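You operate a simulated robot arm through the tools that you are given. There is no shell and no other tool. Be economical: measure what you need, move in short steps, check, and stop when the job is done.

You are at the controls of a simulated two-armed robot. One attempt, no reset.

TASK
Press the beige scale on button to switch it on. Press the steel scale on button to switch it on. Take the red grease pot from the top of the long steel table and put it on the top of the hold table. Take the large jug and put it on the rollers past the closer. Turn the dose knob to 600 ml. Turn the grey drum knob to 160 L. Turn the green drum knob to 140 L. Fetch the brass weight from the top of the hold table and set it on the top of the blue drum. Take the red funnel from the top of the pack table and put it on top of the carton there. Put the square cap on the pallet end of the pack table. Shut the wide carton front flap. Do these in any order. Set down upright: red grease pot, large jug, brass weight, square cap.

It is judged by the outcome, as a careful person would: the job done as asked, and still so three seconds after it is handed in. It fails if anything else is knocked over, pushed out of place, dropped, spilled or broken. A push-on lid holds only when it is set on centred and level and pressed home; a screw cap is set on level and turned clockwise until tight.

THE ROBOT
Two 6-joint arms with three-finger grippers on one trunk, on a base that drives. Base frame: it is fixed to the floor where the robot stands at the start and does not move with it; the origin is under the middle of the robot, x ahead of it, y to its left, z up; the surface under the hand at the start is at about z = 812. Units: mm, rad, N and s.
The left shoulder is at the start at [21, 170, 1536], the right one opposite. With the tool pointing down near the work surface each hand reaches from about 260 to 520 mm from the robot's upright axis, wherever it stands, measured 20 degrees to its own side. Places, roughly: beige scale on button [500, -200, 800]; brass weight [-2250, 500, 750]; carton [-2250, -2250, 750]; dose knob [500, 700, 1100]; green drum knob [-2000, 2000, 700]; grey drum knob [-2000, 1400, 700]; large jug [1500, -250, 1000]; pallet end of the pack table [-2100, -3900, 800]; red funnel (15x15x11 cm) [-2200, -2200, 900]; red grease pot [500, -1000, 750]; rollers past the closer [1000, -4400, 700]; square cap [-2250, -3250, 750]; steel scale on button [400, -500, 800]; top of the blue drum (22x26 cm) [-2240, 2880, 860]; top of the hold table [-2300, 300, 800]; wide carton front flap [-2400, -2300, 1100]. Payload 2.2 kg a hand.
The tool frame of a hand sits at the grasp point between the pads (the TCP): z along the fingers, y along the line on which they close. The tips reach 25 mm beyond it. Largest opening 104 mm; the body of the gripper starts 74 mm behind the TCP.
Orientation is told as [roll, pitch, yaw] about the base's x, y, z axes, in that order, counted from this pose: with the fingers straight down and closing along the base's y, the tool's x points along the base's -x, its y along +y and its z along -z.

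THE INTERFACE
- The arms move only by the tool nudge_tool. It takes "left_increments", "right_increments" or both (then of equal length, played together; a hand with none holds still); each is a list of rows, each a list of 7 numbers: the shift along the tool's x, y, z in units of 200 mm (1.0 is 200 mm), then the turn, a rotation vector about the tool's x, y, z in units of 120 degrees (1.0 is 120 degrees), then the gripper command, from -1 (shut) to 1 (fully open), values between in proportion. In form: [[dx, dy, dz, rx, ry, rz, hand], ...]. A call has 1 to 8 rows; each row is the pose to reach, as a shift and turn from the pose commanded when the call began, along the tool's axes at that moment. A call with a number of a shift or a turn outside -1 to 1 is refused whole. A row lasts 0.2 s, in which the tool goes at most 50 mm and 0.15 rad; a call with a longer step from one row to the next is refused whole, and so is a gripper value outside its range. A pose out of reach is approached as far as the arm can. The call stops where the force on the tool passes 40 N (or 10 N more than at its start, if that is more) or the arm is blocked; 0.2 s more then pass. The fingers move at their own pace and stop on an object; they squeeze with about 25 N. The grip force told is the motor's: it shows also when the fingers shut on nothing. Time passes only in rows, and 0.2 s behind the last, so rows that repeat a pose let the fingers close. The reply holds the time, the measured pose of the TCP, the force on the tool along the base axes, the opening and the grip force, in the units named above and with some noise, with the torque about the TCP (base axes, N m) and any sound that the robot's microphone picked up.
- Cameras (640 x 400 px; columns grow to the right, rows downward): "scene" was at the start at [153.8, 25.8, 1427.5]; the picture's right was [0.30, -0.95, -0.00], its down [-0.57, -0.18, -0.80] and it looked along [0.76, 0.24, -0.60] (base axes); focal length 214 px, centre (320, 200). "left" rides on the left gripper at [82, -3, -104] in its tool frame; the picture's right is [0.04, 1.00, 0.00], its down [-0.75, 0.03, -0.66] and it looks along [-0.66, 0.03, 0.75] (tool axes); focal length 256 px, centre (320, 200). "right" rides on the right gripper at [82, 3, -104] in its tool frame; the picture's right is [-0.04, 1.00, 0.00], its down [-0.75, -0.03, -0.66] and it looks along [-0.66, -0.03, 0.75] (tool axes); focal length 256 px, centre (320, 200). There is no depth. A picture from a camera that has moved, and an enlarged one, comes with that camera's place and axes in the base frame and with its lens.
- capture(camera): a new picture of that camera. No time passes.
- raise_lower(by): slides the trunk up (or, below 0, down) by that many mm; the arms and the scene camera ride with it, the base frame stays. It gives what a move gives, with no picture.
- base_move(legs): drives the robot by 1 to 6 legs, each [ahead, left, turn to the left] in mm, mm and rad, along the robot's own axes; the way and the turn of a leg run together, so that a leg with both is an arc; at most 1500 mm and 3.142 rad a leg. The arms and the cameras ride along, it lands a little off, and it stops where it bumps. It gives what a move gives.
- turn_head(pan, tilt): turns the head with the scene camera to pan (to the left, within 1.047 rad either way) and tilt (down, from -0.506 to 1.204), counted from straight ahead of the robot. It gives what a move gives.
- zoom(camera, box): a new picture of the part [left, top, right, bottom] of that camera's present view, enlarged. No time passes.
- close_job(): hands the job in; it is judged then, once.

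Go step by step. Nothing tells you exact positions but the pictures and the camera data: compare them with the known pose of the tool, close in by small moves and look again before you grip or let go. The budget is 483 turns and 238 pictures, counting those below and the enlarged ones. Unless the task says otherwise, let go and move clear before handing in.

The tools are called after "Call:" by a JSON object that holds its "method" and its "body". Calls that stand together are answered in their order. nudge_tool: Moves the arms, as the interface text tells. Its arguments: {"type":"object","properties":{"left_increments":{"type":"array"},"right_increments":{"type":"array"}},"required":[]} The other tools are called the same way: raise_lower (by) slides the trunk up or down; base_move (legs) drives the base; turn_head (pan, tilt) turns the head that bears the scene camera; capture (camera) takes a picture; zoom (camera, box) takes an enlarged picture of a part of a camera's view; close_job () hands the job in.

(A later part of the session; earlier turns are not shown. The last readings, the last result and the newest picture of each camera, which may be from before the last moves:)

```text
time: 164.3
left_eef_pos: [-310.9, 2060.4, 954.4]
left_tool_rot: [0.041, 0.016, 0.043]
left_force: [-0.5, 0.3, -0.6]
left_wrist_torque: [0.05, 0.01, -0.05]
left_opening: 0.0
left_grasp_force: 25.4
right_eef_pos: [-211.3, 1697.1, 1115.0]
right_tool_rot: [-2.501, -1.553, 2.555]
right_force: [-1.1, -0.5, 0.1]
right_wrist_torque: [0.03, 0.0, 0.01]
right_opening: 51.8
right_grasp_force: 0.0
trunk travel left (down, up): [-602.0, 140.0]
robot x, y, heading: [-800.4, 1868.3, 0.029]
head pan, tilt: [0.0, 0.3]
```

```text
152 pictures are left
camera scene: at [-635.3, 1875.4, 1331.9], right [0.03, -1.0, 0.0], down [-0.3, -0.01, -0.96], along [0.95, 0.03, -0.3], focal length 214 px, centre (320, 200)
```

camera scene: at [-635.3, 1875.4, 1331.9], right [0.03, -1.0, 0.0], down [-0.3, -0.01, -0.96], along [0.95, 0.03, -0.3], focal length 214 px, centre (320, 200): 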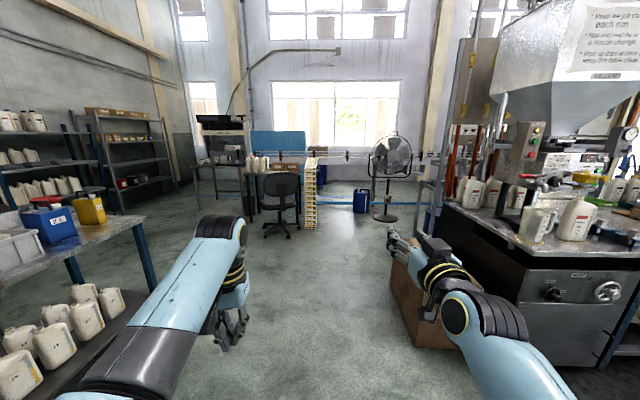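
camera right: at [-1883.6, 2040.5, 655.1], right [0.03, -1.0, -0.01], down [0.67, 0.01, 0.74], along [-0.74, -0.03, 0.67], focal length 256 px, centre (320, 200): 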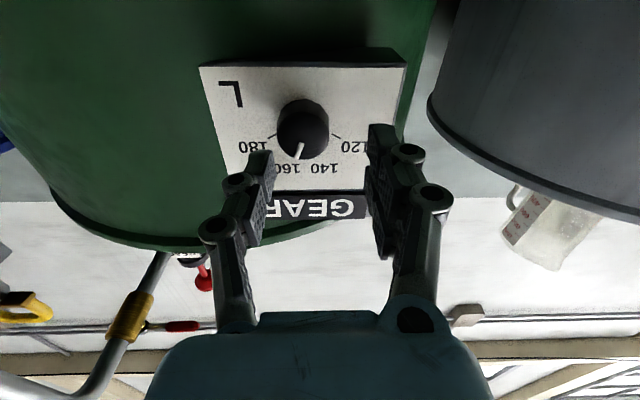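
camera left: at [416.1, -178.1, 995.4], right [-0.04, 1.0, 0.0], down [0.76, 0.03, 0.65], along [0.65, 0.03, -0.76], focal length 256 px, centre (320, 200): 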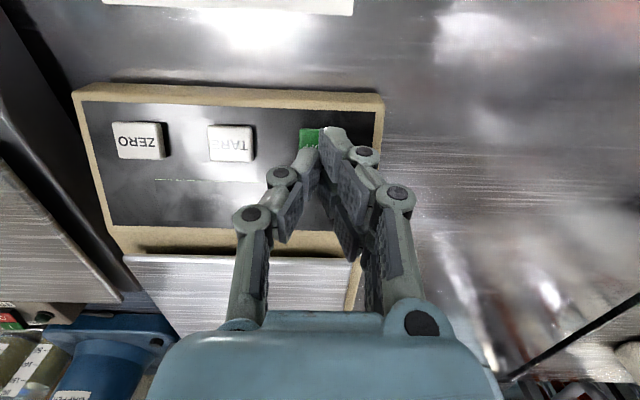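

Call:
{"method": "base_move", "body": {"legs": [[0, -960, -0.029]]}}

Call:
{"method": "capture", "body": {"camera": "scene"}}

```text
time: 169.4
left_eef_pos: [-291.5, 1075.9, 954.9]
left_tool_rot: [0.041, 0.017, 0.015]
left_force: [0.4, -0.3, 0.5]
left_wrist_torque: [-0.02, 0.01, 0.02]
left_opening: 0.0
left_grasp_force: 24.4
right_eef_pos: [-202.1, 709.3, 1114.8]
right_tool_rot: [-2.523, -1.554, 2.548]
right_force: [0.6, -0.2, -0.1]
right_wrist_torque: [-0.01, 0.0, 0.01]
right_opening: 52.0
right_grasp_force: 0.0
trunk travel left (down, up): [-602.0, 140.0]
robot x, y, heading: [-784.4, 900.9, 0.002]
head pan, tilt: [0.0, 0.3]
```

```text
151 pictures are left
camera scene: at [-621.1, 899.1, 1331.9], right [0.0, -1.0, 0.0], down [-0.3, 0.0, -0.96], along [0.96, 0.0, -0.3], focal length 214 px, centre (320, 200)
```

scene: 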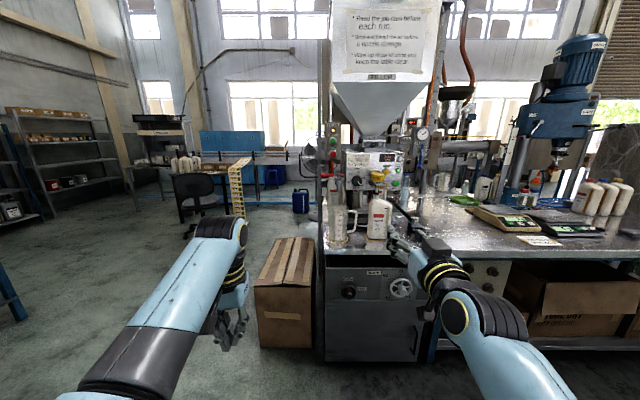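

Call:
{"method": "zoom", "body": {"camera": "scene", "box": [310, 110, 470, 310]}}

Call:
{"method": "zoom", "body": {"camera": "scene", "box": [335, 140, 415, 195]}}

```text
2.00 times, centred on (390, 210) of scene
camera zoom: at [-621.1, 899.1, 1331.9], right [0.0, -1.0, 0.0], down [-0.3, 0.0, -0.96], along [0.96, 0.0, -0.3], focal length 429 px, centre (180, 180)
```

zoom: 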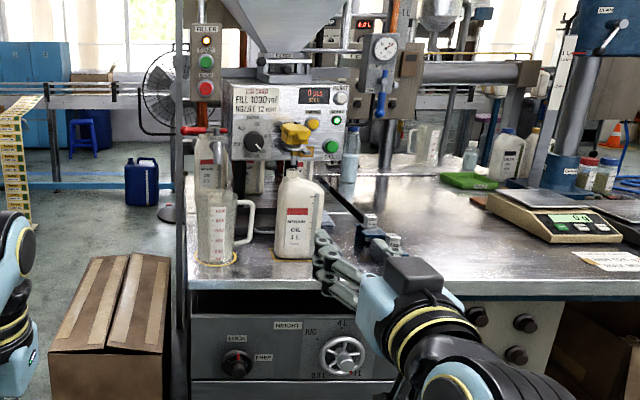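

```text
7.27 times, centred on (375, 168) of scene
camera zoom: at [-621.1, 899.1, 1331.9], right [0.0, -1.0, 0.0], down [-0.3, 0.0, -0.96], along [0.96, 0.0, -0.3], focal length 1560 px, centre (-80, 436)
```

zoom: 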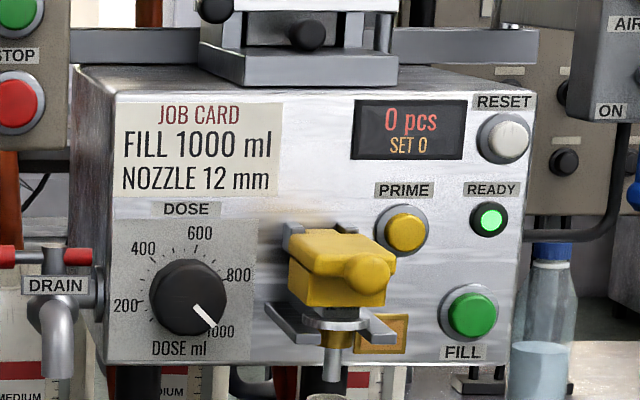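

The dose knob points at 1000 and needs turning anticlockwise to 600. A jug and bottle stand just below it, so I'll roll the hand so its camera is not underneath, and test the wrist range here in free space.

Call:
{"method": "nudge_tool", "body": {"right_increments": [[0, 0, 0, 0, 0, -0.07, 0], [0, 0, 0, 0, 0, -0.14, 0], [0, 0, 0, 0, 0, -0.21, 0], [0, 0, 0, 0, 0, -0.28, 0], [0, 0, 0, 0, 0, -0.35, 0], [0, 0, 0, 0, 0, -0.42, 0], [0, 0, 0, 0, 0, -0.49, 0], [0, 0, 0, 0, 0, -0.56, 0]]}}

Call:
{"method": "nudge_tool", "body": {"right_increments": [[0, 0, 0, 0, 0, -0.07, 0], [0, 0, 0, 0, 0, -0.14, 0], [0, 0, 0, 0, 0, -0.21, 0], [0, 0, 0, 0, 0, -0.28, 0], [0, 0, 0, 0, 0, -0.35, 0], [0, 0, 0, 0, 0, -0.42, 0], [0, 0, 0, 0, 0, -0.49, 0], [0, 0, 0, 0, 0, -0.56, 0]]}}

Call:
{"method": "capture", "body": {"camera": "right"}}

```text
time: 171.2
left_eef_pos: [-292.2, 1075.4, 954.8]
left_tool_rot: [0.039, 0.016, 0.017]
left_force: [0.8, 0.3, 0.1]
left_wrist_torque: [0.03, -0.02, -0.01]
left_opening: 0.0
left_grasp_force: 24.7
right_eef_pos: [-200.9, 709.6, 1114.7]
right_tool_rot: [-1.586, -0.385, 1.605]
right_force: [0.0, 0.7, -0.2]
right_wrist_torque: [0.02, 0.0, -0.01]
right_opening: 52.0
right_grasp_force: 0.0
trunk travel left (down, up): [-602.0, 140.0]
robot x, y, heading: [-788.9, 899.1, -0.004]
head pan, tilt: [0.0, 0.3]
```

```text
time: 173.0
left_eef_pos: [-291.8, 1076.6, 954.5]
left_tool_rot: [0.04, 0.017, 0.017]
left_force: [-0.8, -0.2, 0.4]
left_wrist_torque: [0.02, -0.01, 0.03]
left_opening: 0.0
left_grasp_force: 25.5
right_eef_pos: [-201.2, 709.8, 1114.9]
right_tool_rot: [-1.592, 0.791, 1.582]
right_force: [0.1, 0.9, 0.1]
right_wrist_torque: [0.03, -0.01, 0.0]
right_opening: 52.2
right_grasp_force: 0.1
trunk travel left (down, up): [-602.0, 140.0]
robot x, y, heading: [-786.8, 896.3, 0.001]
head pan, tilt: [0.0, 0.3]
```

```text
148 pictures are left
camera right: at [-305.1, 648.0, 1168.9], right [0.03, -0.68, -0.73], down [-0.66, 0.54, -0.52], along [0.75, 0.5, -0.44], focal length 256 px, centre (320, 200)
```

right: 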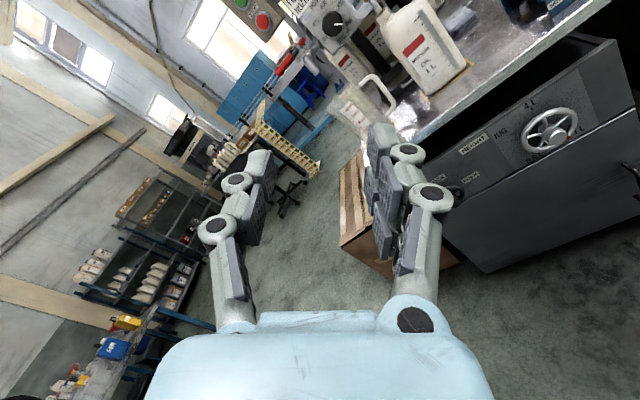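

The wrist has plenty of range. I'll roll to camera-right and drive up closer to the knob.

Call:
{"method": "nudge_tool", "body": {"right_increments": [[0, 0, 0, 0, 0, 0.07, 0], [0, 0, 0, 0, 0, 0.14, 0], [0, 0, 0, 0, 0, 0.21, 0], [0, 0, 0, 0, 0, 0.28, 0], [0, 0, 0, 0, 0, 0.33, 0]]}}

Call:
{"method": "base_move", "body": {"legs": [[450, 0, 0]]}}

Call:
{"method": "capture", "body": {"camera": "right"}}

Call:
{"method": "capture", "body": {"camera": "scene"}}

```text
time: 174.2
left_eef_pos: [-292.5, 1075.8, 954.8]
left_tool_rot: [0.041, 0.015, 0.016]
left_force: [0.7, -0.8, 0.2]
left_wrist_torque: [-0.04, 0.0, 0.0]
left_opening: 0.1
left_grasp_force: 25.6
right_eef_pos: [-201.4, 710.6, 1113.7]
right_tool_rot: [-1.585, 0.093, 1.596]
right_force: [1.2, 0.6, 1.0]
right_wrist_torque: [0.01, 0.0, 0.0]
right_opening: 52.1
right_grasp_force: 0.2
trunk travel left (down, up): [-602.0, 140.0]
robot x, y, heading: [-784.8, 898.7, 0.001]
head pan, tilt: [0.0, 0.3]
```

```text
time: 176.9
left_eef_pos: [157.8, 1075.6, 954.3]
left_tool_rot: [0.04, 0.014, 0.018]
left_force: [0.3, 0.1, -1.1]
left_wrist_torque: [-0.01, -0.02, 0.0]
left_opening: 0.0
left_grasp_force: 24.9
right_eef_pos: [249.7, 710.8, 1113.8]
right_tool_rot: [-1.585, 0.093, 1.598]
right_force: [0.3, -0.5, 0.5]
right_wrist_torque: [0.01, -0.02, -0.06]
right_opening: 52.2
right_grasp_force: 0.1
trunk travel left (down, up): [-602.0, 140.0]
robot x, y, heading: [-334.7, 895.9, 0.002]
head pan, tilt: [0.0, 0.3]
```

```text
147 pictures are left
camera right: at [146.8, 627.2, 1117.4], right [0.02, -0.05, -1.0], down [-0.68, 0.74, -0.05], along [0.74, 0.68, -0.03], focal length 256 px, centre (320, 200)
```

right: 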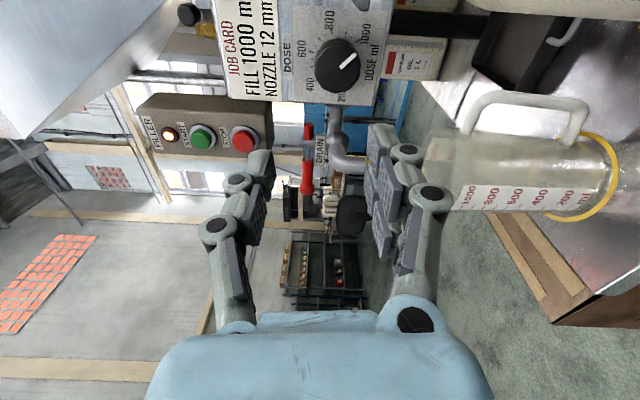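

```text
146 pictures are left
camera scene: at [-170.5, 900.3, 1331.8], right [0.0, -1.0, 0.0], down [-0.3, 0.0, -0.95], along [0.95, 0.0, -0.3], focal length 214 px, centre (320, 200)
```

scene: 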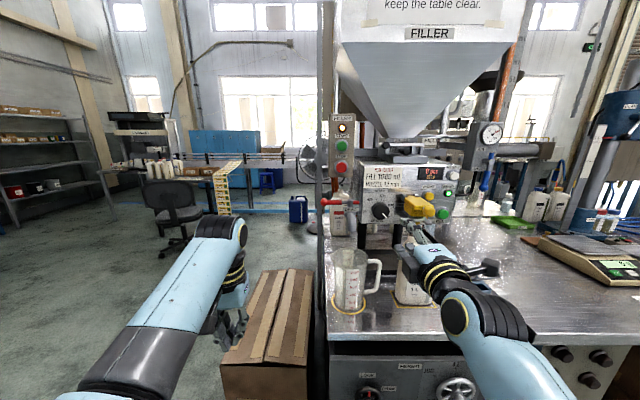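

The knob is at about (461,711,1096) and about 53 mm across. I'll open wider, lower 17 mm, and approach.

Call:
{"method": "nudge_tool", "body": {"right_increments": [[0, 0.05, 0, 0, 0, 0, 0.6], [0, 0.088, 0, 0, 0, 0, 0.6]]}}

Call:
{"method": "base_move", "body": {"legs": [[120, 0, 0]]}}

Call:
{"method": "capture", "body": {"camera": "right"}}

Call:
{"method": "capture", "body": {"camera": "scene"}}

```text
time: 177.5
left_eef_pos: [156.5, 1075.7, 954.3]
left_tool_rot: [0.041, 0.015, 0.016]
left_force: [0.4, -0.8, -1.0]
left_wrist_torque: [-0.01, -0.01, -0.01]
left_opening: 0.0
left_grasp_force: 24.9
right_eef_pos: [249.5, 709.1, 1096.6]
right_tool_rot: [-1.584, 0.097, 1.596]
right_force: [0.3, -0.8, 0.1]
right_wrist_torque: [0.0, 0.0, 0.02]
right_opening: 83.4
right_grasp_force: 0.1
trunk travel left (down, up): [-602.0, 140.0]
robot x, y, heading: [-334.5, 899.7, -0.0]
head pan, tilt: [0.0, 0.3]
```

```text
time: 178.8
left_eef_pos: [277.7, 1076.5, 952.6]
left_tool_rot: [0.038, 0.015, 0.019]
left_force: [0.1, 0.5, -0.4]
left_wrist_torque: [0.0, 0.03, -0.03]
left_opening: 0.0
left_grasp_force: 24.9
right_eef_pos: [369.2, 708.6, 1097.3]
right_tool_rot: [-1.587, 0.095, 1.597]
right_force: [0.6, 0.6, -0.3]
right_wrist_torque: [0.01, -0.02, 0.0]
right_opening: 83.2
right_grasp_force: 0.2
trunk travel left (down, up): [-602.0, 140.0]
robot x, y, heading: [-216.6, 899.6, 0.003]
head pan, tilt: [0.0, 0.3]
```

```text
145 pictures are left
camera right: at [267.8, 625.9, 1099.8], right [0.01, -0.05, -1.0], down [-0.68, 0.74, -0.05], along [0.74, 0.68, -0.03], focal length 256 px, centre (320, 200)
```

right: 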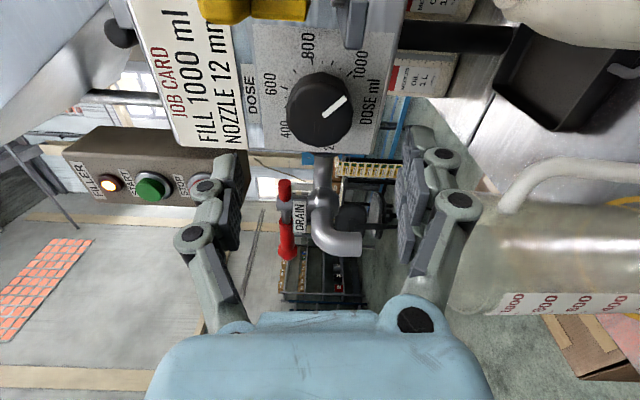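

```text
144 pictures are left
camera scene: at [-49.9, 900.6, 1331.7], right [0.0, -1.0, 0.0], down [-0.3, 0.0, -0.95], along [0.95, 0.0, -0.3], focal length 214 px, centre (320, 200)
```

scene: 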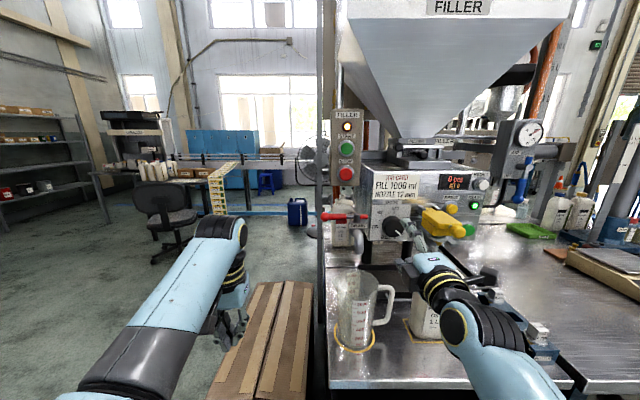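

I'll roll 30° further so that the wrist camera clears the yellow valve, then look again.

Call:
{"method": "nudge_tool", "body": {"right_increments": [[0, 0, 0, 0, 0, -0.07, 0.6], [0, 0, 0, 0, 0, -0.14, 0.6], [0, 0, 0, 0, 0, -0.21, 0.6], [0, 0, 0, 0, 0, -0.26, 0.6]]}}

Call:
{"method": "capture", "body": {"camera": "right"}}

Call:
{"method": "zoom", "body": {"camera": "scene", "box": [360, 190, 440, 260]}}

```text
time: 179.8
left_eef_pos: [277.2, 1076.1, 953.9]
left_tool_rot: [0.04, 0.016, 0.018]
left_force: [0.2, -0.1, -0.4]
left_wrist_torque: [-0.01, 0.02, -0.02]
left_opening: 0.0
left_grasp_force: 25.1
right_eef_pos: [369.3, 709.1, 1097.4]
right_tool_rot: [-1.589, 0.64, 1.586]
right_force: [0.1, 0.0, 1.0]
right_wrist_torque: [0.02, 0.0, 0.01]
right_opening: 83.1
right_grasp_force: 0.1
trunk travel left (down, up): [-602.0, 140.0]
robot x, y, heading: [-215.3, 901.1, 0.0]
head pan, tilt: [0.0, 0.3]
```

```text
143 pictures are left
camera right: at [265.7, 640.2, 1142.2], right [0.03, -0.56, -0.82], down [-0.67, 0.6, -0.44], along [0.74, 0.56, -0.36], focal length 256 px, centre (320, 200)
```

right: 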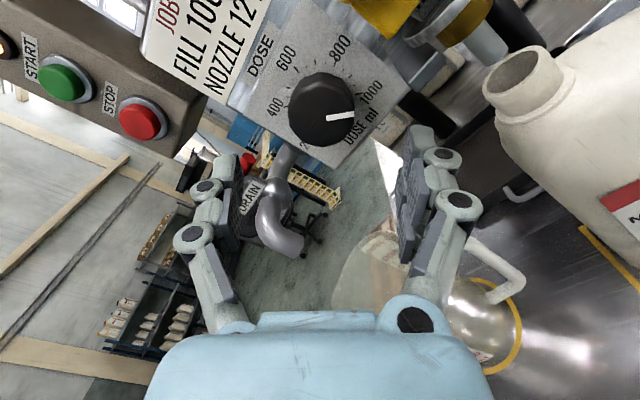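

```text
5.71 times, centred on (400, 225) of scene
camera zoom: at [-51.1, 900.6, 1331.9], right [0.0, -1.0, 0.0], down [-0.3, 0.0, -0.96], along [0.96, 0.0, -0.3], focal length 1226 px, centre (-137, 57)
```

zoom: 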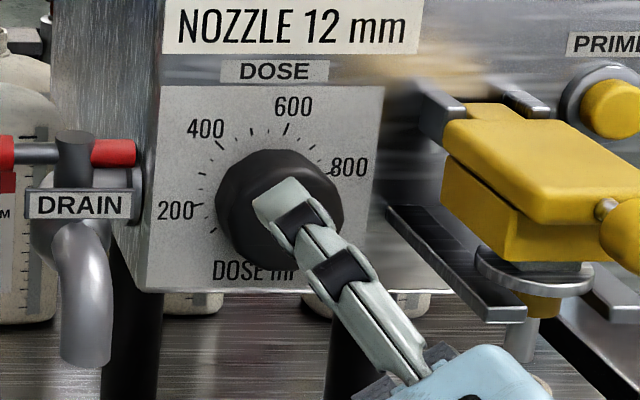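

Call:
{"method": "nudge_tool", "body": {"right_increments": [[0, 0, 0.15, 0, 0, 0, 0.6], [0, 0, 0.28, 0, 0, 0, 0.6], [0, 0, 0.33, 0, 0, 0, 0.6], [0, 0, 0.36, 0, 0, 0, 0.6]]}}

Call:
{"method": "capture", "body": {"camera": "right"}}

```text
time: 180.8
left_eef_pos: [278.3, 1077.3, 953.7]
left_tool_rot: [0.041, 0.016, 0.017]
left_force: [-0.1, -0.2, 0.2]
left_wrist_torque: [0.02, 0.01, -0.04]
left_opening: 0.3
left_grasp_force: 25.3
right_eef_pos: [440.8, 711.9, 1097.9]
right_tool_rot: [-1.589, 0.64, 1.587]
right_force: [-0.3, 0.3, -0.1]
right_wrist_torque: [0.03, 0.01, 0.0]
right_opening: 83.1
right_grasp_force: 0.0
trunk travel left (down, up): [-602.0, 140.0]
robot x, y, heading: [-216.5, 899.8, 0.006]
head pan, tilt: [0.0, 0.3]
```

```text
141 pictures are left
camera right: at [338.0, 641.8, 1143.1], right [0.03, -0.56, -0.83], down [-0.67, 0.61, -0.44], along [0.74, 0.56, -0.36], focal length 256 px, centre (320, 200)
```

right: 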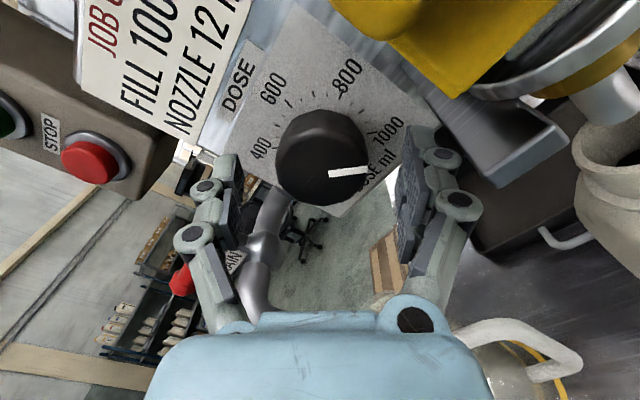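

Call:
{"method": "nudge_tool", "body": {"right_increments": [[0, 0, 0.04, 0, 0, 0, 0.6], [0, 0, 0.08, 0, 0, 0, 0.6], [0, 0, 0.11, 0, 0, 0, 0.6]]}}

Call:
{"method": "nudge_tool", "body": {"right_increments": [[0, 0, 0, 0, 0, 0, -1], [0, 0, 0, 0, 0, 0, -1], [0, 0, 0, 0, 0, 0, -1]]}}

Call:
{"method": "capture", "body": {"camera": "right"}}

```text
time: 181.3
left_eef_pos: [272.5, 1076.3, 956.3]
left_tool_rot: [0.041, 0.012, 0.013]
left_force: [0.6, 1.0, 0.3]
left_wrist_torque: [-0.01, 0.01, -0.05]
left_opening: 0.2
left_grasp_force: 24.4
right_eef_pos: [442.6, 711.1, 1099.2]
right_tool_rot: [-1.592, 0.641, 1.581]
right_force: [-32.0, 4.8, -0.8]
right_wrist_torque: [-0.18, -1.35, -3.1]
right_opening: 83.3
right_grasp_force: 0.0
trunk travel left (down, up): [-602.0, 140.0]
robot x, y, heading: [-217.5, 898.9, 0.002]
head pan, tilt: [0.0, 0.3]
stopped in row 2 (right hand): the force on the tool passed its limit at 47 N (the readings are from after the stop); the commanded pose is now the measured one
```

```text
time: 181.9
left_eef_pos: [272.8, 1076.0, 956.4]
left_tool_rot: [0.04, 0.012, 0.013]
left_force: [-0.1, 0.3, 1.0]
left_wrist_torque: [0.0, -0.02, 0.01]
left_opening: 0.0
left_grasp_force: 24.9
right_eef_pos: [441.0, 710.5, 1098.1]
right_tool_rot: [-1.59, 0.643, 1.585]
right_force: [-26.5, 5.2, 3.8]
right_wrist_torque: [-0.54, -1.16, -2.32]
right_opening: 48.8
right_grasp_force: 42.2
trunk travel left (down, up): [-602.0, 140.0]
robot x, y, heading: [-213.8, 899.5, -0.006]
head pan, tilt: [0.0, 0.3]
stopped in row 3 (right hand): the force on the tool passed its limit at 43 N (the readings are from after the stop); the commanded pose is now the measured one
```

```text
140 pictures are left
camera right: at [338.6, 641.9, 1142.8], right [0.03, -0.57, -0.82], down [-0.66, 0.61, -0.44], along [0.75, 0.56, -0.36], focal length 256 px, centre (320, 200)
```

right: 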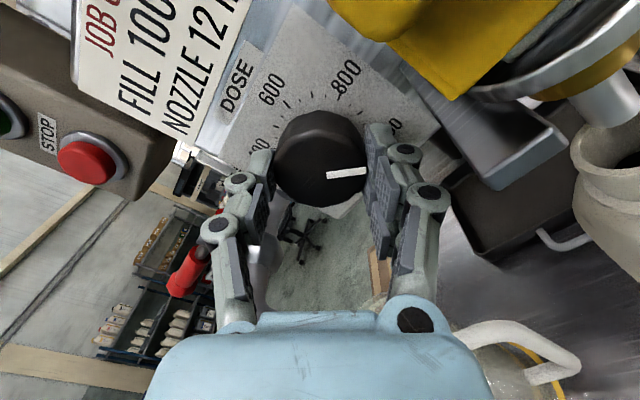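

The camera housing touched the yellow valve. I'll open, back off and roll so that the camera points up.

Call:
{"method": "nudge_tool", "body": {"right_increments": [[0, 0, 0, 0, 0, 0, 0.6], [0, 0, 0, 0, 0, 0, 0.6], [0, 0, -0.2, 0, 0, 0, 0.6], [0, 0, -0.35, 0, 0, 0, 0.6], [0, 0, -0.35, 0, 0, -0.07, 0.6], [0, 0, -0.35, 0, 0, -0.14, 0.6], [0, 0, -0.35, 0, 0, -0.21, 0.6], [0, 0, -0.35, 0, 0, -0.28, 0.6]]}}

Call:
{"method": "nudge_tool", "body": {"right_increments": [[0, 0, 0, 0, 0, -0.05, 0.6]]}}

Call:
{"method": "capture", "body": {"camera": "right"}}

Call:
{"method": "capture", "body": {"camera": "scene"}}

```text
time: 183.8
left_eef_pos: [275.5, 1076.6, 954.8]
left_tool_rot: [0.041, 0.015, 0.016]
left_force: [-0.2, 0.2, 0.2]
left_wrist_torque: [0.03, -0.03, -0.01]
left_opening: 0.0
left_grasp_force: 25.4
right_eef_pos: [374.4, 710.4, 1081.3]
right_tool_rot: [-1.506, 1.211, 1.652]
right_force: [1.8, 2.9, -6.9]
right_wrist_torque: [0.46, 0.11, 0.14]
right_opening: 83.3
right_grasp_force: 0.1
trunk travel left (down, up): [-602.0, 140.0]
robot x, y, heading: [-217.0, 898.5, 0.003]
head pan, tilt: [0.0, 0.3]
stopped in row 8 (right hand): the force on the tool passed its limit at 43 N (the readings are from after the stop); the commanded pose is now the measured one
```

```text
time: 184.2
left_eef_pos: [275.7, 1077.8, 953.7]
left_tool_rot: [0.041, 0.016, 0.014]
left_force: [-0.3, -0.4, -0.5]
left_wrist_torque: [-0.01, 0.0, -0.01]
left_opening: 0.1
left_grasp_force: 24.6
right_eef_pos: [375.6, 709.7, 1075.7]
right_tool_rot: [-1.432, 1.311, 1.712]
right_force: [-17.3, 12.0, -29.9]
right_wrist_torque: [1.65, 0.36, -0.9]
right_opening: 86.2
right_grasp_force: 2.0
right hand out of reach, approached as far as the arm can: row 1
trunk travel left (down, up): [-602.0, 140.0]
robot x, y, heading: [-218.2, 897.4, -0.005]
head pan, tilt: [0.0, 0.3]
```

```text
139 pictures are left
camera right: at [275.2, 685.7, 1157.7], right [0.0, -0.96, -0.29], down [-0.68, 0.22, -0.7], along [0.73, 0.2, -0.65], focal length 256 px, centre (320, 200)
```

right: 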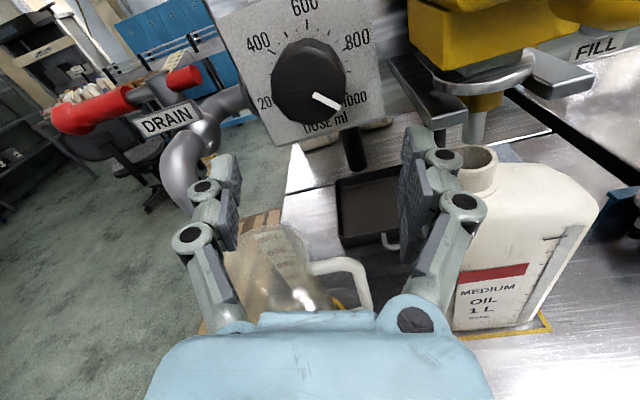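

```text
138 pictures are left
camera scene: at [-53.2, 901.6, 1331.6], right [0.0, -1.0, 0.0], down [-0.3, 0.0, -0.96], along [0.96, 0.0, -0.3], focal length 214 px, centre (320, 200)
```

scene: 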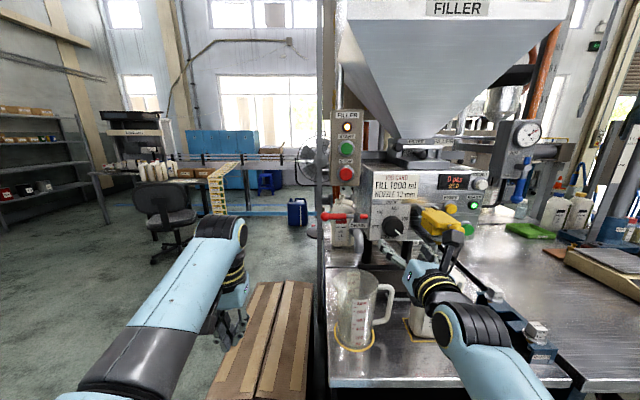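

The camera is catching under the yellow valve; I'll retreat straight back and then roll in free space.

Call:
{"method": "nudge_tool", "body": {"right_increments": [[0.0, 0, 0, 0, 0, 0.06, 0.6], [0, 0, -0.1, 0, 0, 0.06, 0.6], [0, 0, -0.3, 0, 0, 0.06, 0.6]]}}

Call:
{"method": "base_move", "body": {"legs": [[-120, 0, 0]]}}

Call:
{"method": "capture", "body": {"camera": "scene"}}

```text
time: 185.0
left_eef_pos: [273.2, 1076.1, 955.1]
left_tool_rot: [0.042, 0.013, 0.016]
left_force: [-0.2, 0.0, -0.9]
left_wrist_torque: [0.02, -0.02, 0.0]
left_opening: 0.0
left_grasp_force: 25.3
right_eef_pos: [321.3, 696.4, 1089.1]
right_tool_rot: [-1.526, 1.192, 1.622]
right_force: [0.3, 0.2, 0.3]
right_wrist_torque: [-0.03, 0.01, -0.01]
right_opening: 83.3
right_grasp_force: 0.0
right hand out of reach, approached as far as the arm can: row 3
trunk travel left (down, up): [-602.0, 140.0]
robot x, y, heading: [-221.0, 900.1, -0.002]
head pan, tilt: [0.0, 0.3]
```

```text
time: 186.2
left_eef_pos: [154.3, 1077.0, 955.9]
left_tool_rot: [0.041, 0.015, 0.012]
left_force: [-0.6, -0.1, -0.2]
left_wrist_torque: [-0.03, -0.01, -0.04]
left_opening: 0.1
left_grasp_force: 25.0
right_eef_pos: [202.4, 697.1, 1086.6]
right_tool_rot: [-1.517, 1.19, 1.634]
right_force: [-0.9, 0.5, -0.4]
right_wrist_torque: [0.0, 0.02, -0.02]
right_opening: 83.3
right_grasp_force: 0.0
trunk travel left (down, up): [-602.0, 140.0]
robot x, y, heading: [-336.2, 899.5, 0.002]
head pan, tilt: [0.0, 0.3]
```

```text
137 pictures are left
camera scene: at [-174.6, 900.7, 1332.1], right [0.0, -1.0, 0.0], down [-0.29, 0.0, -0.96], along [0.96, 0.0, -0.29], focal length 214 px, centre (320, 200)
```

scene: 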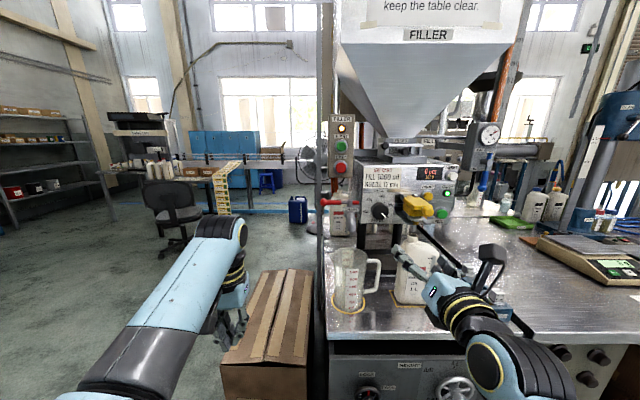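

Clear now. I'll continue rolling anticlockwise here in free space to see whether the wrist reaches camera-left that way.

Call:
{"method": "nudge_tool", "body": {"right_increments": [[0, 0, 0, 0, 0, -0.07, 0.6], [0, 0, 0, 0, 0, -0.14, 0.6], [0, 0, 0, 0, 0, -0.21, 0.6], [0, 0, 0, 0, 0, -0.28, 0.6], [0, 0, 0, 0, 0, -0.35, 0.6], [0, 0, 0, 0, 0, -0.42, 0.6], [0, 0, 0, 0, 0, -0.49, 0.6], [0, 0, 0, 0, 0, -0.56, 0.6]]}}

Call:
{"method": "nudge_tool", "body": {"right_increments": [[0, 0, 0, 0, 0, -0.07, 0.6], [0, 0, 0, 0, 0, -0.14, 0.6], [0, 0, 0, 0, 0, -0.21, 0.6], [0, 0, 0, 0, 0, -0.28, 0.6]]}}

Call:
{"method": "capture", "body": {"camera": "right"}}

```text
time: 188.0
left_eef_pos: [155.7, 1076.1, 955.6]
left_tool_rot: [0.039, 0.018, 0.014]
left_force: [-0.4, 0.3, -0.5]
left_wrist_torque: [0.0, 0.01, 0.01]
left_opening: 0.0
left_grasp_force: 24.8
right_eef_pos: [199.2, 702.1, 1076.9]
right_tool_rot: [1.555, 0.802, -1.552]
right_force: [0.6, -1.1, 0.4]
right_wrist_torque: [-0.09, -0.09, 0.04]
right_opening: 83.1
right_grasp_force: 0.0
right hand out of reach, approached as far as the arm can: row 1, 2, 3, 4, 5, 6, 7, 8
trunk travel left (down, up): [-602.0, 140.0]
robot x, y, heading: [-338.1, 900.9, 0.0]
head pan, tilt: [0.0, 0.3]
```

```text
time: 189.0
left_eef_pos: [156.1, 1076.3, 954.6]
left_tool_rot: [0.039, 0.017, 0.014]
left_force: [1.0, 0.6, 0.2]
left_wrist_torque: [0.0, -0.01, 0.0]
left_opening: 0.2
left_grasp_force: 24.9
right_eef_pos: [194.7, 704.6, 1070.6]
right_tool_rot: [1.555, 0.189, -1.552]
right_force: [0.1, -0.1, 0.1]
right_wrist_torque: [0.0, 0.01, 0.02]
right_opening: 83.2
right_grasp_force: 0.0
right hand out of reach, approached as far as the arm can: row 1, 2, 3, 4
trunk travel left (down, up): [-602.0, 140.0]
robot x, y, heading: [-336.6, 900.6, -0.0]
head pan, tilt: [0.0, 0.3]
```

```text
136 pictures are left
camera right: at [90.1, 782.7, 1091.6], right [0.02, -0.23, 0.97], down [-0.64, -0.75, -0.16], along [0.77, -0.62, -0.16], focal length 256 px, centre (320, 200)
```

right: 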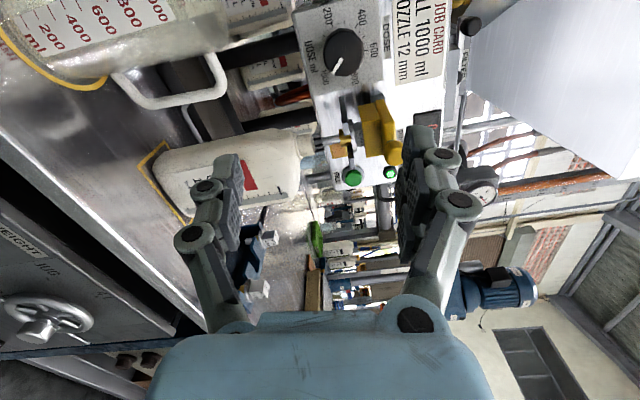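

Full roll range is available. I'll set the start roll (camera up-left), raise to knob height and go in again.

Call:
{"method": "nudge_tool", "body": {"right_increments": [[0.02, 0.06, 0, 0, 0, 0.07, 0.6], [0.05, 0.128, 0, 0, 0, 0.14, 0.6], [0.05, 0.128, 0, 0, 0, 0.21, 0.6], [0.05, 0.128, 0, 0, 0, 0.28, 0.6], [0.05, 0.128, 0, 0, 0, 0.35, 0.6], [0.05, 0.128, 0, 0, 0, 0.4, 0.6]]}}

Call:
{"method": "base_move", "body": {"legs": [[130, 0, 0]]}}

Call:
{"method": "capture", "body": {"camera": "right"}}

Call:
{"method": "capture", "body": {"camera": "scene"}}

```text
time: 190.4
left_eef_pos: [155.7, 1076.1, 954.2]
left_tool_rot: [0.04, 0.016, 0.016]
left_force: [-0.5, 0.3, -1.0]
left_wrist_torque: [0.02, 0.01, -0.01]
left_opening: 0.2
left_grasp_force: 24.9
right_eef_pos: [189.8, 712.8, 1089.5]
right_tool_rot: [1.546, 1.019, -1.564]
right_force: [1.6, -0.6, -0.2]
right_wrist_torque: [0.0, 0.01, -0.03]
right_opening: 83.0
right_grasp_force: 0.0
right hand out of reach, approached as far as the arm can: row 1, 2, 3, 4, 5, 6
trunk travel left (down, up): [-602.0, 140.0]
robot x, y, heading: [-341.0, 903.3, -0.004]
head pan, tilt: [0.0, 0.3]
```

```text
time: 191.7
left_eef_pos: [286.6, 1074.8, 953.5]
left_tool_rot: [0.039, 0.016, 0.013]
left_force: [0.5, 0.3, -0.4]
left_wrist_torque: [0.01, 0.04, 0.0]
left_opening: 0.1
left_grasp_force: 25.0
right_eef_pos: [321.2, 713.8, 1088.8]
right_tool_rot: [1.544, 1.017, -1.565]
right_force: [0.5, -0.9, -0.2]
right_wrist_torque: [0.0, -0.02, -0.02]
right_opening: 83.5
right_grasp_force: 0.0
trunk travel left (down, up): [-602.0, 140.0]
robot x, y, heading: [-208.8, 901.2, 0.002]
head pan, tilt: [0.0, 0.3]
```

```text
135 pictures are left
camera right: at [217.0, 751.0, 1161.3], right [0.03, -0.87, 0.49], down [-0.66, -0.39, -0.65], along [0.75, -0.3, -0.58], focal length 256 px, centre (320, 200)
```

right: 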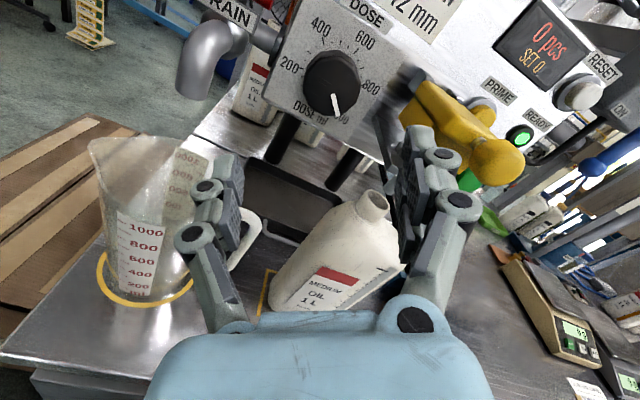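

```text
134 pictures are left
camera scene: at [-40.9, 900.6, 1331.7], right [0.0, -1.0, 0.0], down [-0.3, 0.0, -0.95], along [0.95, 0.0, -0.3], focal length 214 px, centre (320, 200)
```

scene: 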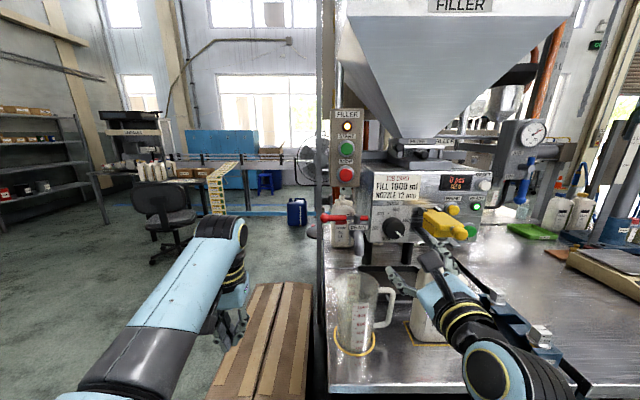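

Call:
{"method": "nudge_tool", "body": {"right_increments": [[0.04, 0.033, 0, 0, 0, 0, 0.27], [0.04, 0.033, 0.15, 0, 0, 0, 0.27], [0.04, 0.033, 0.35, 0, 0, 0, 0.27], [0.04, 0.033, 0.5, 0, 0, 0, 0.27]]}}

Call:
{"method": "capture", "body": {"camera": "right"}}

```text
time: 192.7
left_eef_pos: [287.4, 1075.8, 953.1]
left_tool_rot: [0.04, 0.015, 0.013]
left_force: [-0.2, 0.2, -0.6]
left_wrist_torque: [0.0, 0.0, -0.02]
left_opening: 0.3
left_grasp_force: 25.3
right_eef_pos: [420.0, 711.8, 1085.5]
right_tool_rot: [1.573, 1.017, -1.516]
right_force: [-0.6, 0.3, 0.0]
right_wrist_torque: [0.0, -0.01, 0.0]
right_opening: 66.0
right_grasp_force: 0.1
right hand out of reach, approached as far as the arm can: row 2, 3, 4
trunk travel left (down, up): [-602.0, 140.0]
robot x, y, heading: [-205.4, 900.9, -0.003]
head pan, tilt: [0.0, 0.3]
```

```text
133 pictures are left
camera right: at [314.4, 746.5, 1156.9], right [0.04, -0.87, 0.49], down [-0.64, -0.4, -0.66], along [0.77, -0.28, -0.57], focal length 256 px, centre (320, 200)
```

right: 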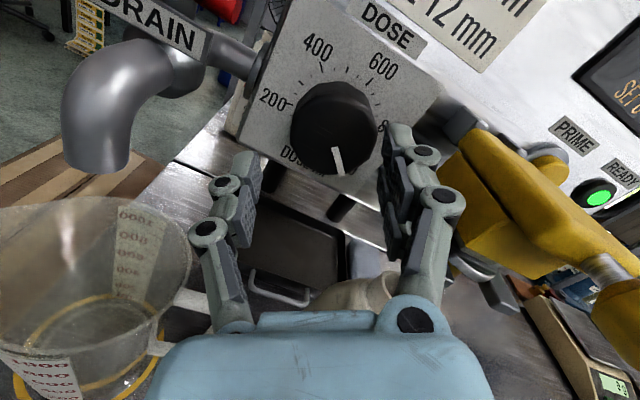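

Call:
{"method": "raise_lower", "body": {"by": 14}}

Call:
{"method": "nudge_tool", "body": {"right_increments": [[0, 0, 0.05, 0, 0, 0, 0.27], [0, 0, 0.1, 0, 0, 0, 0.27], [0, 0, 0.14, 0, 0, 0, 0.27]]}}

Call:
{"method": "capture", "body": {"camera": "right"}}

```text
time: 193.3
left_eef_pos: [286.5, 1076.5, 967.9]
left_tool_rot: [0.04, 0.016, 0.014]
left_force: [-0.9, 0.0, -0.2]
left_wrist_torque: [0.0, -0.02, 0.0]
left_opening: 0.3
left_grasp_force: 24.8
right_eef_pos: [419.4, 711.6, 1101.6]
right_tool_rot: [1.578, 1.017, -1.512]
right_force: [-0.7, -0.4, 0.8]
right_wrist_torque: [0.01, -0.01, 0.02]
right_opening: 66.2
right_grasp_force: 0.1
trunk travel left (down, up): [-616.0, 126.0]
robot x, y, heading: [-209.1, 903.8, 0.001]
head pan, tilt: [0.0, 0.3]
```

```text
time: 194.2
left_eef_pos: [286.5, 1076.0, 967.8]
left_tool_rot: [0.041, 0.015, 0.014]
left_force: [0.3, -0.1, -0.3]
left_wrist_torque: [0.02, -0.01, -0.01]
left_opening: 0.0
left_grasp_force: 24.9
right_eef_pos: [446.9, 712.9, 1101.2]
right_tool_rot: [1.578, 1.02, -1.513]
right_force: [0.3, 0.0, -0.7]
right_wrist_torque: [0.01, 0.0, 0.01]
right_opening: 65.8
right_grasp_force: 0.0
trunk travel left (down, up): [-616.0, 126.0]
robot x, y, heading: [-203.9, 902.2, -0.003]
head pan, tilt: [0.0, 0.3]
```

```text
132 pictures are left
camera right: at [341.4, 747.9, 1171.8], right [0.04, -0.87, 0.49], down [-0.63, -0.4, -0.66], along [0.77, -0.28, -0.57], focal length 256 px, centre (320, 200)
```

right: 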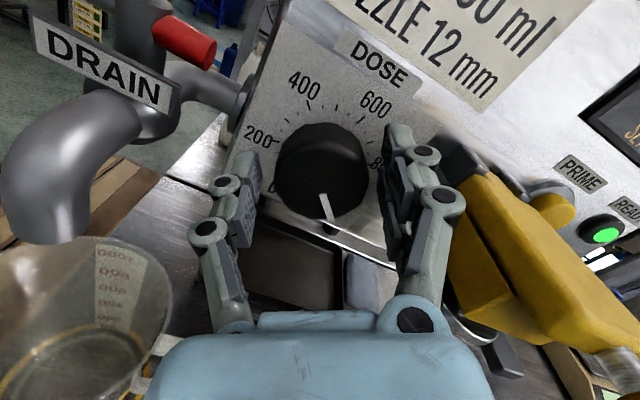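

Centred on the knob. Grip and turn anticlockwise 60°.

Call:
{"method": "nudge_tool", "body": {"right_increments": [[0, 0, 0.02, 0, 0, 0, -1], [0, 0, 0.02, 0, 0, 0, -1], [0, 0, 0.02, 0, 0, 0, -1]]}}

Call:
{"method": "nudge_tool", "body": {"right_increments": [[0, 0, 0, 0, 0, -0.0625, -1], [0, 0, 0, 0, 0, -0.125, -1], [0, 0, 0, 0, 0, -0.1875, -1], [0, 0, 0, 0, 0, -0.25, -1], [0, 0, 0, 0, 0, -0.3125, -1], [0, 0, 0, 0, 0, -0.375, -1], [0, 0, 0, 0, 0, -0.4375, -1], [0, 0, 0, 0, 0, -0.5, -1]]}}

Call:
{"method": "capture", "body": {"camera": "right"}}

```text
time: 194.9
left_eef_pos: [285.0, 1076.5, 969.3]
left_tool_rot: [0.042, 0.015, 0.015]
left_force: [-0.1, 1.0, 0.2]
left_wrist_torque: [0.0, 0.03, 0.03]
left_opening: 0.2
left_grasp_force: 24.8
right_eef_pos: [449.2, 710.7, 1101.5]
right_tool_rot: [1.581, 1.017, -1.511]
right_force: [-11.3, -4.2, 0.8]
right_wrist_torque: [0.05, 0.1, -0.31]
right_opening: 50.1
right_grasp_force: 45.0
trunk travel left (down, up): [-616.0, 126.0]
robot x, y, heading: [-208.5, 905.1, -0.003]
head pan, tilt: [0.0, 0.3]
```

```text
time: 196.8
left_eef_pos: [285.9, 1077.0, 967.7]
left_tool_rot: [0.04, 0.014, 0.016]
left_force: [-0.4, 0.8, -0.5]
left_wrist_torque: [0.02, -0.02, 0.03]
left_opening: 0.0
left_grasp_force: 24.7
right_eef_pos: [449.9, 714.6, 1098.6]
right_tool_rot: [1.567, -0.03, -1.516]
right_force: [-19.0, 9.1, -21.6]
right_wrist_torque: [0.1, 0.93, -0.01]
right_opening: 50.0
right_grasp_force: 44.5
trunk travel left (down, up): [-616.0, 126.0]
robot x, y, heading: [-204.2, 901.0, -0.003]
head pan, tilt: [0.0, 0.3]
```

```text
131 pictures are left
camera right: at [341.8, 790.7, 1099.3], right [0.0, -0.01, 1.0], down [-0.61, -0.79, 0.0], along [0.79, -0.61, -0.01], focal length 256 px, centre (320, 200)
```

right: 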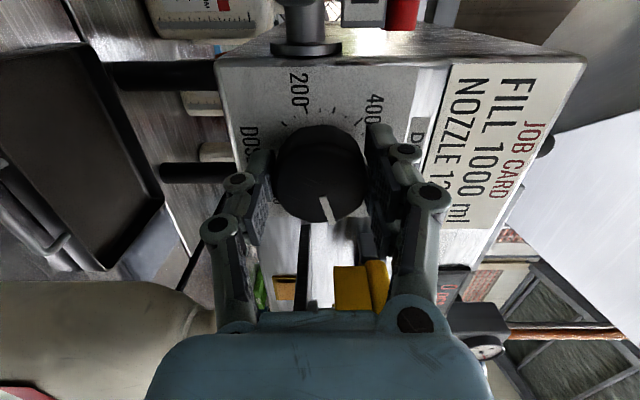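

Turned 60° together. Open, roll back, and regrip for the second 60°.

Call:
{"method": "nudge_tool", "body": {"right_increments": [[0, 0, 0, 0, 0, 0, 0.27], [0, 0, 0, 0, 0, 0, 0.27], [0, 0, -0.03, 0, 0, 0.07, 0.27], [0, 0, -0.03, 0, 0, 0.14, 0.27], [0, 0, -0.03, 0, 0, 0.21, 0.27], [0, 0, -0.03, 0, 0, 0.28, 0.27], [0, 0, -0.03, 0, 0, 0.35, 0.27], [0, 0, -0.03, 0, 0, 0.42, 0.27]]}}

Call:
{"method": "nudge_tool", "body": {"right_increments": [[0, 0, 0, 0, 0, 0.07, 0.27], [0, 0, 0, 0, 0, 0.08, 0.27]]}}

Call:
{"method": "capture", "body": {"camera": "right"}}

```text
time: 198.6
left_eef_pos: [285.9, 1076.2, 967.0]
left_tool_rot: [0.04, 0.014, 0.013]
left_force: [-0.5, 0.6, -0.5]
left_wrist_torque: [0.01, 0.01, 0.01]
left_opening: 0.2
left_grasp_force: 25.0
right_eef_pos: [444.6, 711.1, 1102.0]
right_tool_rot: [1.575, 0.854, -1.513]
right_force: [0.1, 0.1, 0.0]
right_wrist_torque: [-0.01, 0.03, -0.02]
right_opening: 65.9
right_grasp_force: 0.0
trunk travel left (down, up): [-616.0, 126.0]
robot x, y, heading: [-208.6, 902.0, 0.001]
head pan, tilt: [0.0, 0.3]
```

```text
time: 199.2
left_eef_pos: [285.3, 1075.7, 968.7]
left_tool_rot: [0.039, 0.016, 0.014]
left_force: [0.5, 0.1, 0.0]
left_wrist_torque: [-0.01, -0.01, -0.01]
left_opening: 0.0
left_grasp_force: 24.9
right_eef_pos: [445.5, 711.9, 1099.8]
right_tool_rot: [1.577, 1.018, -1.51]
right_force: [0.4, -0.8, 0.2]
right_wrist_torque: [-0.02, -0.03, 0.01]
right_opening: 66.2
right_grasp_force: 0.1
trunk travel left (down, up): [-616.0, 126.0]
robot x, y, heading: [-203.2, 900.4, -0.001]
head pan, tilt: [0.0, 0.3]
```

```text
130 pictures are left
camera right: at [339.1, 747.3, 1172.4], right [0.04, -0.87, 0.49], down [-0.63, -0.4, -0.66], along [0.77, -0.28, -0.57], focal length 256 px, centre (320, 200)
```

right: 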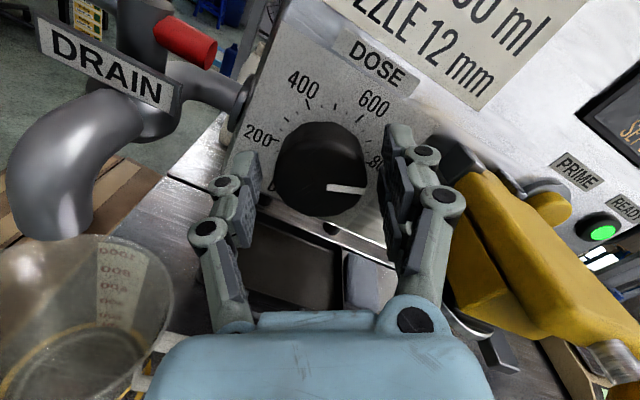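

Call:
{"method": "nudge_tool", "body": {"right_increments": [[0, 0, 0.02, 0, 0, 0, -1], [0, 0, 0.02, 0, 0, 0, -1], [0, 0, 0.02, 0, 0, 0, -1]]}}

Call:
{"method": "nudge_tool", "body": {"right_increments": [[0, 0, 0, 0, 0, -0.0625, -1], [0, 0, 0, 0, 0, -0.125, -1], [0, 0, 0, 0, 0, -0.1875, -1], [0, 0, 0, 0, 0, -0.25, -1], [0, 0, 0, 0, 0, -0.3125, -1], [0, 0, 0, 0, 0, -0.375, -1], [0, 0, 0, 0, 0, -0.4375, -1], [0, 0, 0, 0, 0, -0.5, -1]]}}

Call:
{"method": "nudge_tool", "body": {"right_increments": [[0, 0, 0, 0, 0, 0, 0.27], [0, 0, 0, 0, 0, 0, 0.27], [0, 0, -0.1, 0, 0, 0.0, 0.27], [0, 0, -0.1, 0, 0, 0.07, 0.27], [0, 0, -0.25, 0, 0, 0.14, 0.27], [0, 0, -0.25, 0, 0, 0.21, 0.27], [0, 0, -0.25, 0, 0, 0.28, 0.27]]}}

Call:
{"method": "capture", "body": {"camera": "right"}}

Call:
{"method": "zoom", "body": {"camera": "scene", "box": [360, 190, 440, 260]}}

```text
time: 199.9
left_eef_pos: [284.4, 1076.4, 968.8]
left_tool_rot: [0.039, 0.014, 0.014]
left_force: [0.0, 0.5, -0.2]
left_wrist_torque: [0.02, 0.01, -0.01]
left_opening: 0.0
left_grasp_force: 24.3
right_eef_pos: [447.8, 712.8, 1102.0]
right_tool_rot: [1.579, 1.017, -1.51]
right_force: [-10.1, -2.2, 0.3]
right_wrist_torque: [-0.01, 0.2, -0.18]
right_opening: 50.1
right_grasp_force: 44.9
trunk travel left (down, up): [-616.0, 126.0]
robot x, y, heading: [-206.1, 899.0, -0.0]
head pan, tilt: [0.0, 0.3]
```

```text
time: 201.8
left_eef_pos: [286.2, 1077.3, 967.5]
left_tool_rot: [0.04, 0.016, 0.016]
left_force: [1.2, 0.3, 0.3]
left_wrist_torque: [0.01, 0.02, 0.02]
left_opening: 0.0
left_grasp_force: 24.9
right_eef_pos: [448.9, 713.6, 1097.8]
right_tool_rot: [1.57, -0.031, -1.517]
right_force: [-18.8, 9.1, -19.7]
right_wrist_torque: [0.09, 0.84, 0.02]
right_opening: 49.6
right_grasp_force: 45.1
trunk travel left (down, up): [-616.0, 126.0]
robot x, y, heading: [-204.4, 900.5, -0.002]
head pan, tilt: [0.0, 0.3]
```

```text
time: 203.3
left_eef_pos: [285.4, 1075.6, 968.4]
left_tool_rot: [0.041, 0.015, 0.014]
left_force: [-0.5, 0.7, 0.1]
left_wrist_torque: [-0.01, 0.0, -0.01]
left_opening: 0.0
left_grasp_force: 25.2
right_eef_pos: [399.1, 709.8, 1101.6]
right_tool_rot: [1.576, 0.56, -1.517]
right_force: [-0.7, 1.0, -0.1]
right_wrist_torque: [-0.01, 0.01, 0.02]
right_opening: 66.0
right_grasp_force: 0.1
trunk travel left (down, up): [-616.0, 126.0]
robot x, y, heading: [-206.5, 902.5, 0.003]
head pan, tilt: [0.0, 0.3]
```

```text
129 pictures are left
camera right: at [290.9, 772.7, 1147.2], right [0.03, -0.56, 0.83], down [-0.62, -0.66, -0.43], along [0.78, -0.5, -0.37], focal length 256 px, centre (320, 200)
```

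right: 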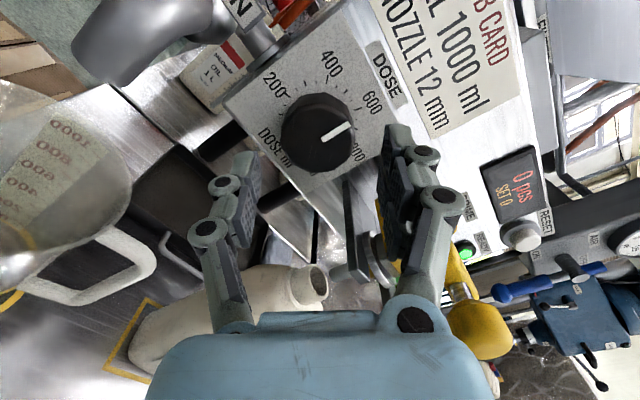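

```text
5.71 times, centred on (400, 225) of scene
camera zoom: at [-43.1, 900.6, 1346.0], right [0.0, -1.0, 0.0], down [-0.3, 0.0, -0.96], along [0.96, 0.0, -0.3], focal length 1226 px, centre (-137, 57)
```

zoom: 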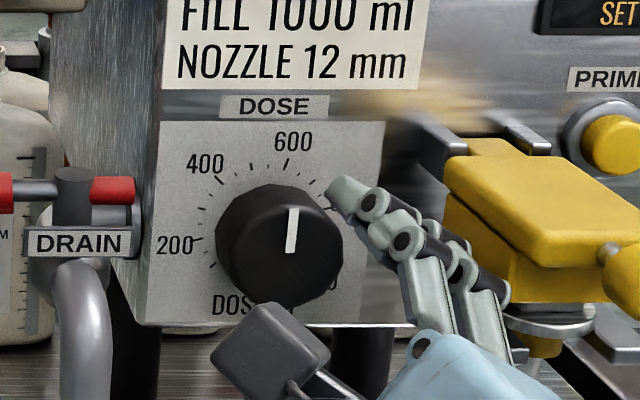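

The pointer seems a little past 600. I'll zoom to measure it against the ticks.

Call:
{"method": "zoom", "body": {"camera": "right", "box": [240, 30, 420, 180]}}

Call:
{"method": "zoom", "body": {"camera": "scene", "box": [384, 205, 424, 248]}}

```text
2.67 times, centred on (330, 105) of right
camera zoom: at [290.9, 772.7, 1147.2], right [0.03, -0.56, 0.83], down [-0.62, -0.66, -0.43], along [0.78, -0.5, -0.37], focal length 683 px, centre (293, 453)
```

zoom: 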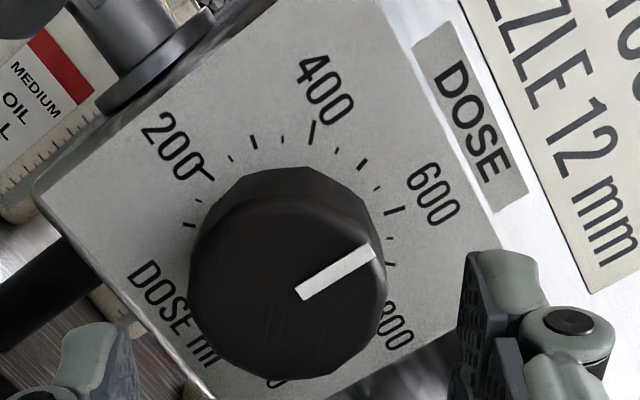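

```text
9.30 times, centred on (404, 226) of scene
camera zoom: at [-43.1, 900.6, 1346.0], right [0.0, -1.0, 0.0], down [-0.3, 0.0, -0.96], along [0.96, 0.0, -0.3], focal length 1995 px, centre (-461, -46)
```

zoom: 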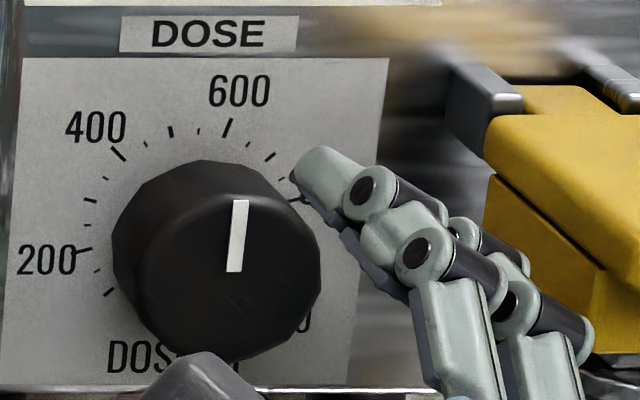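

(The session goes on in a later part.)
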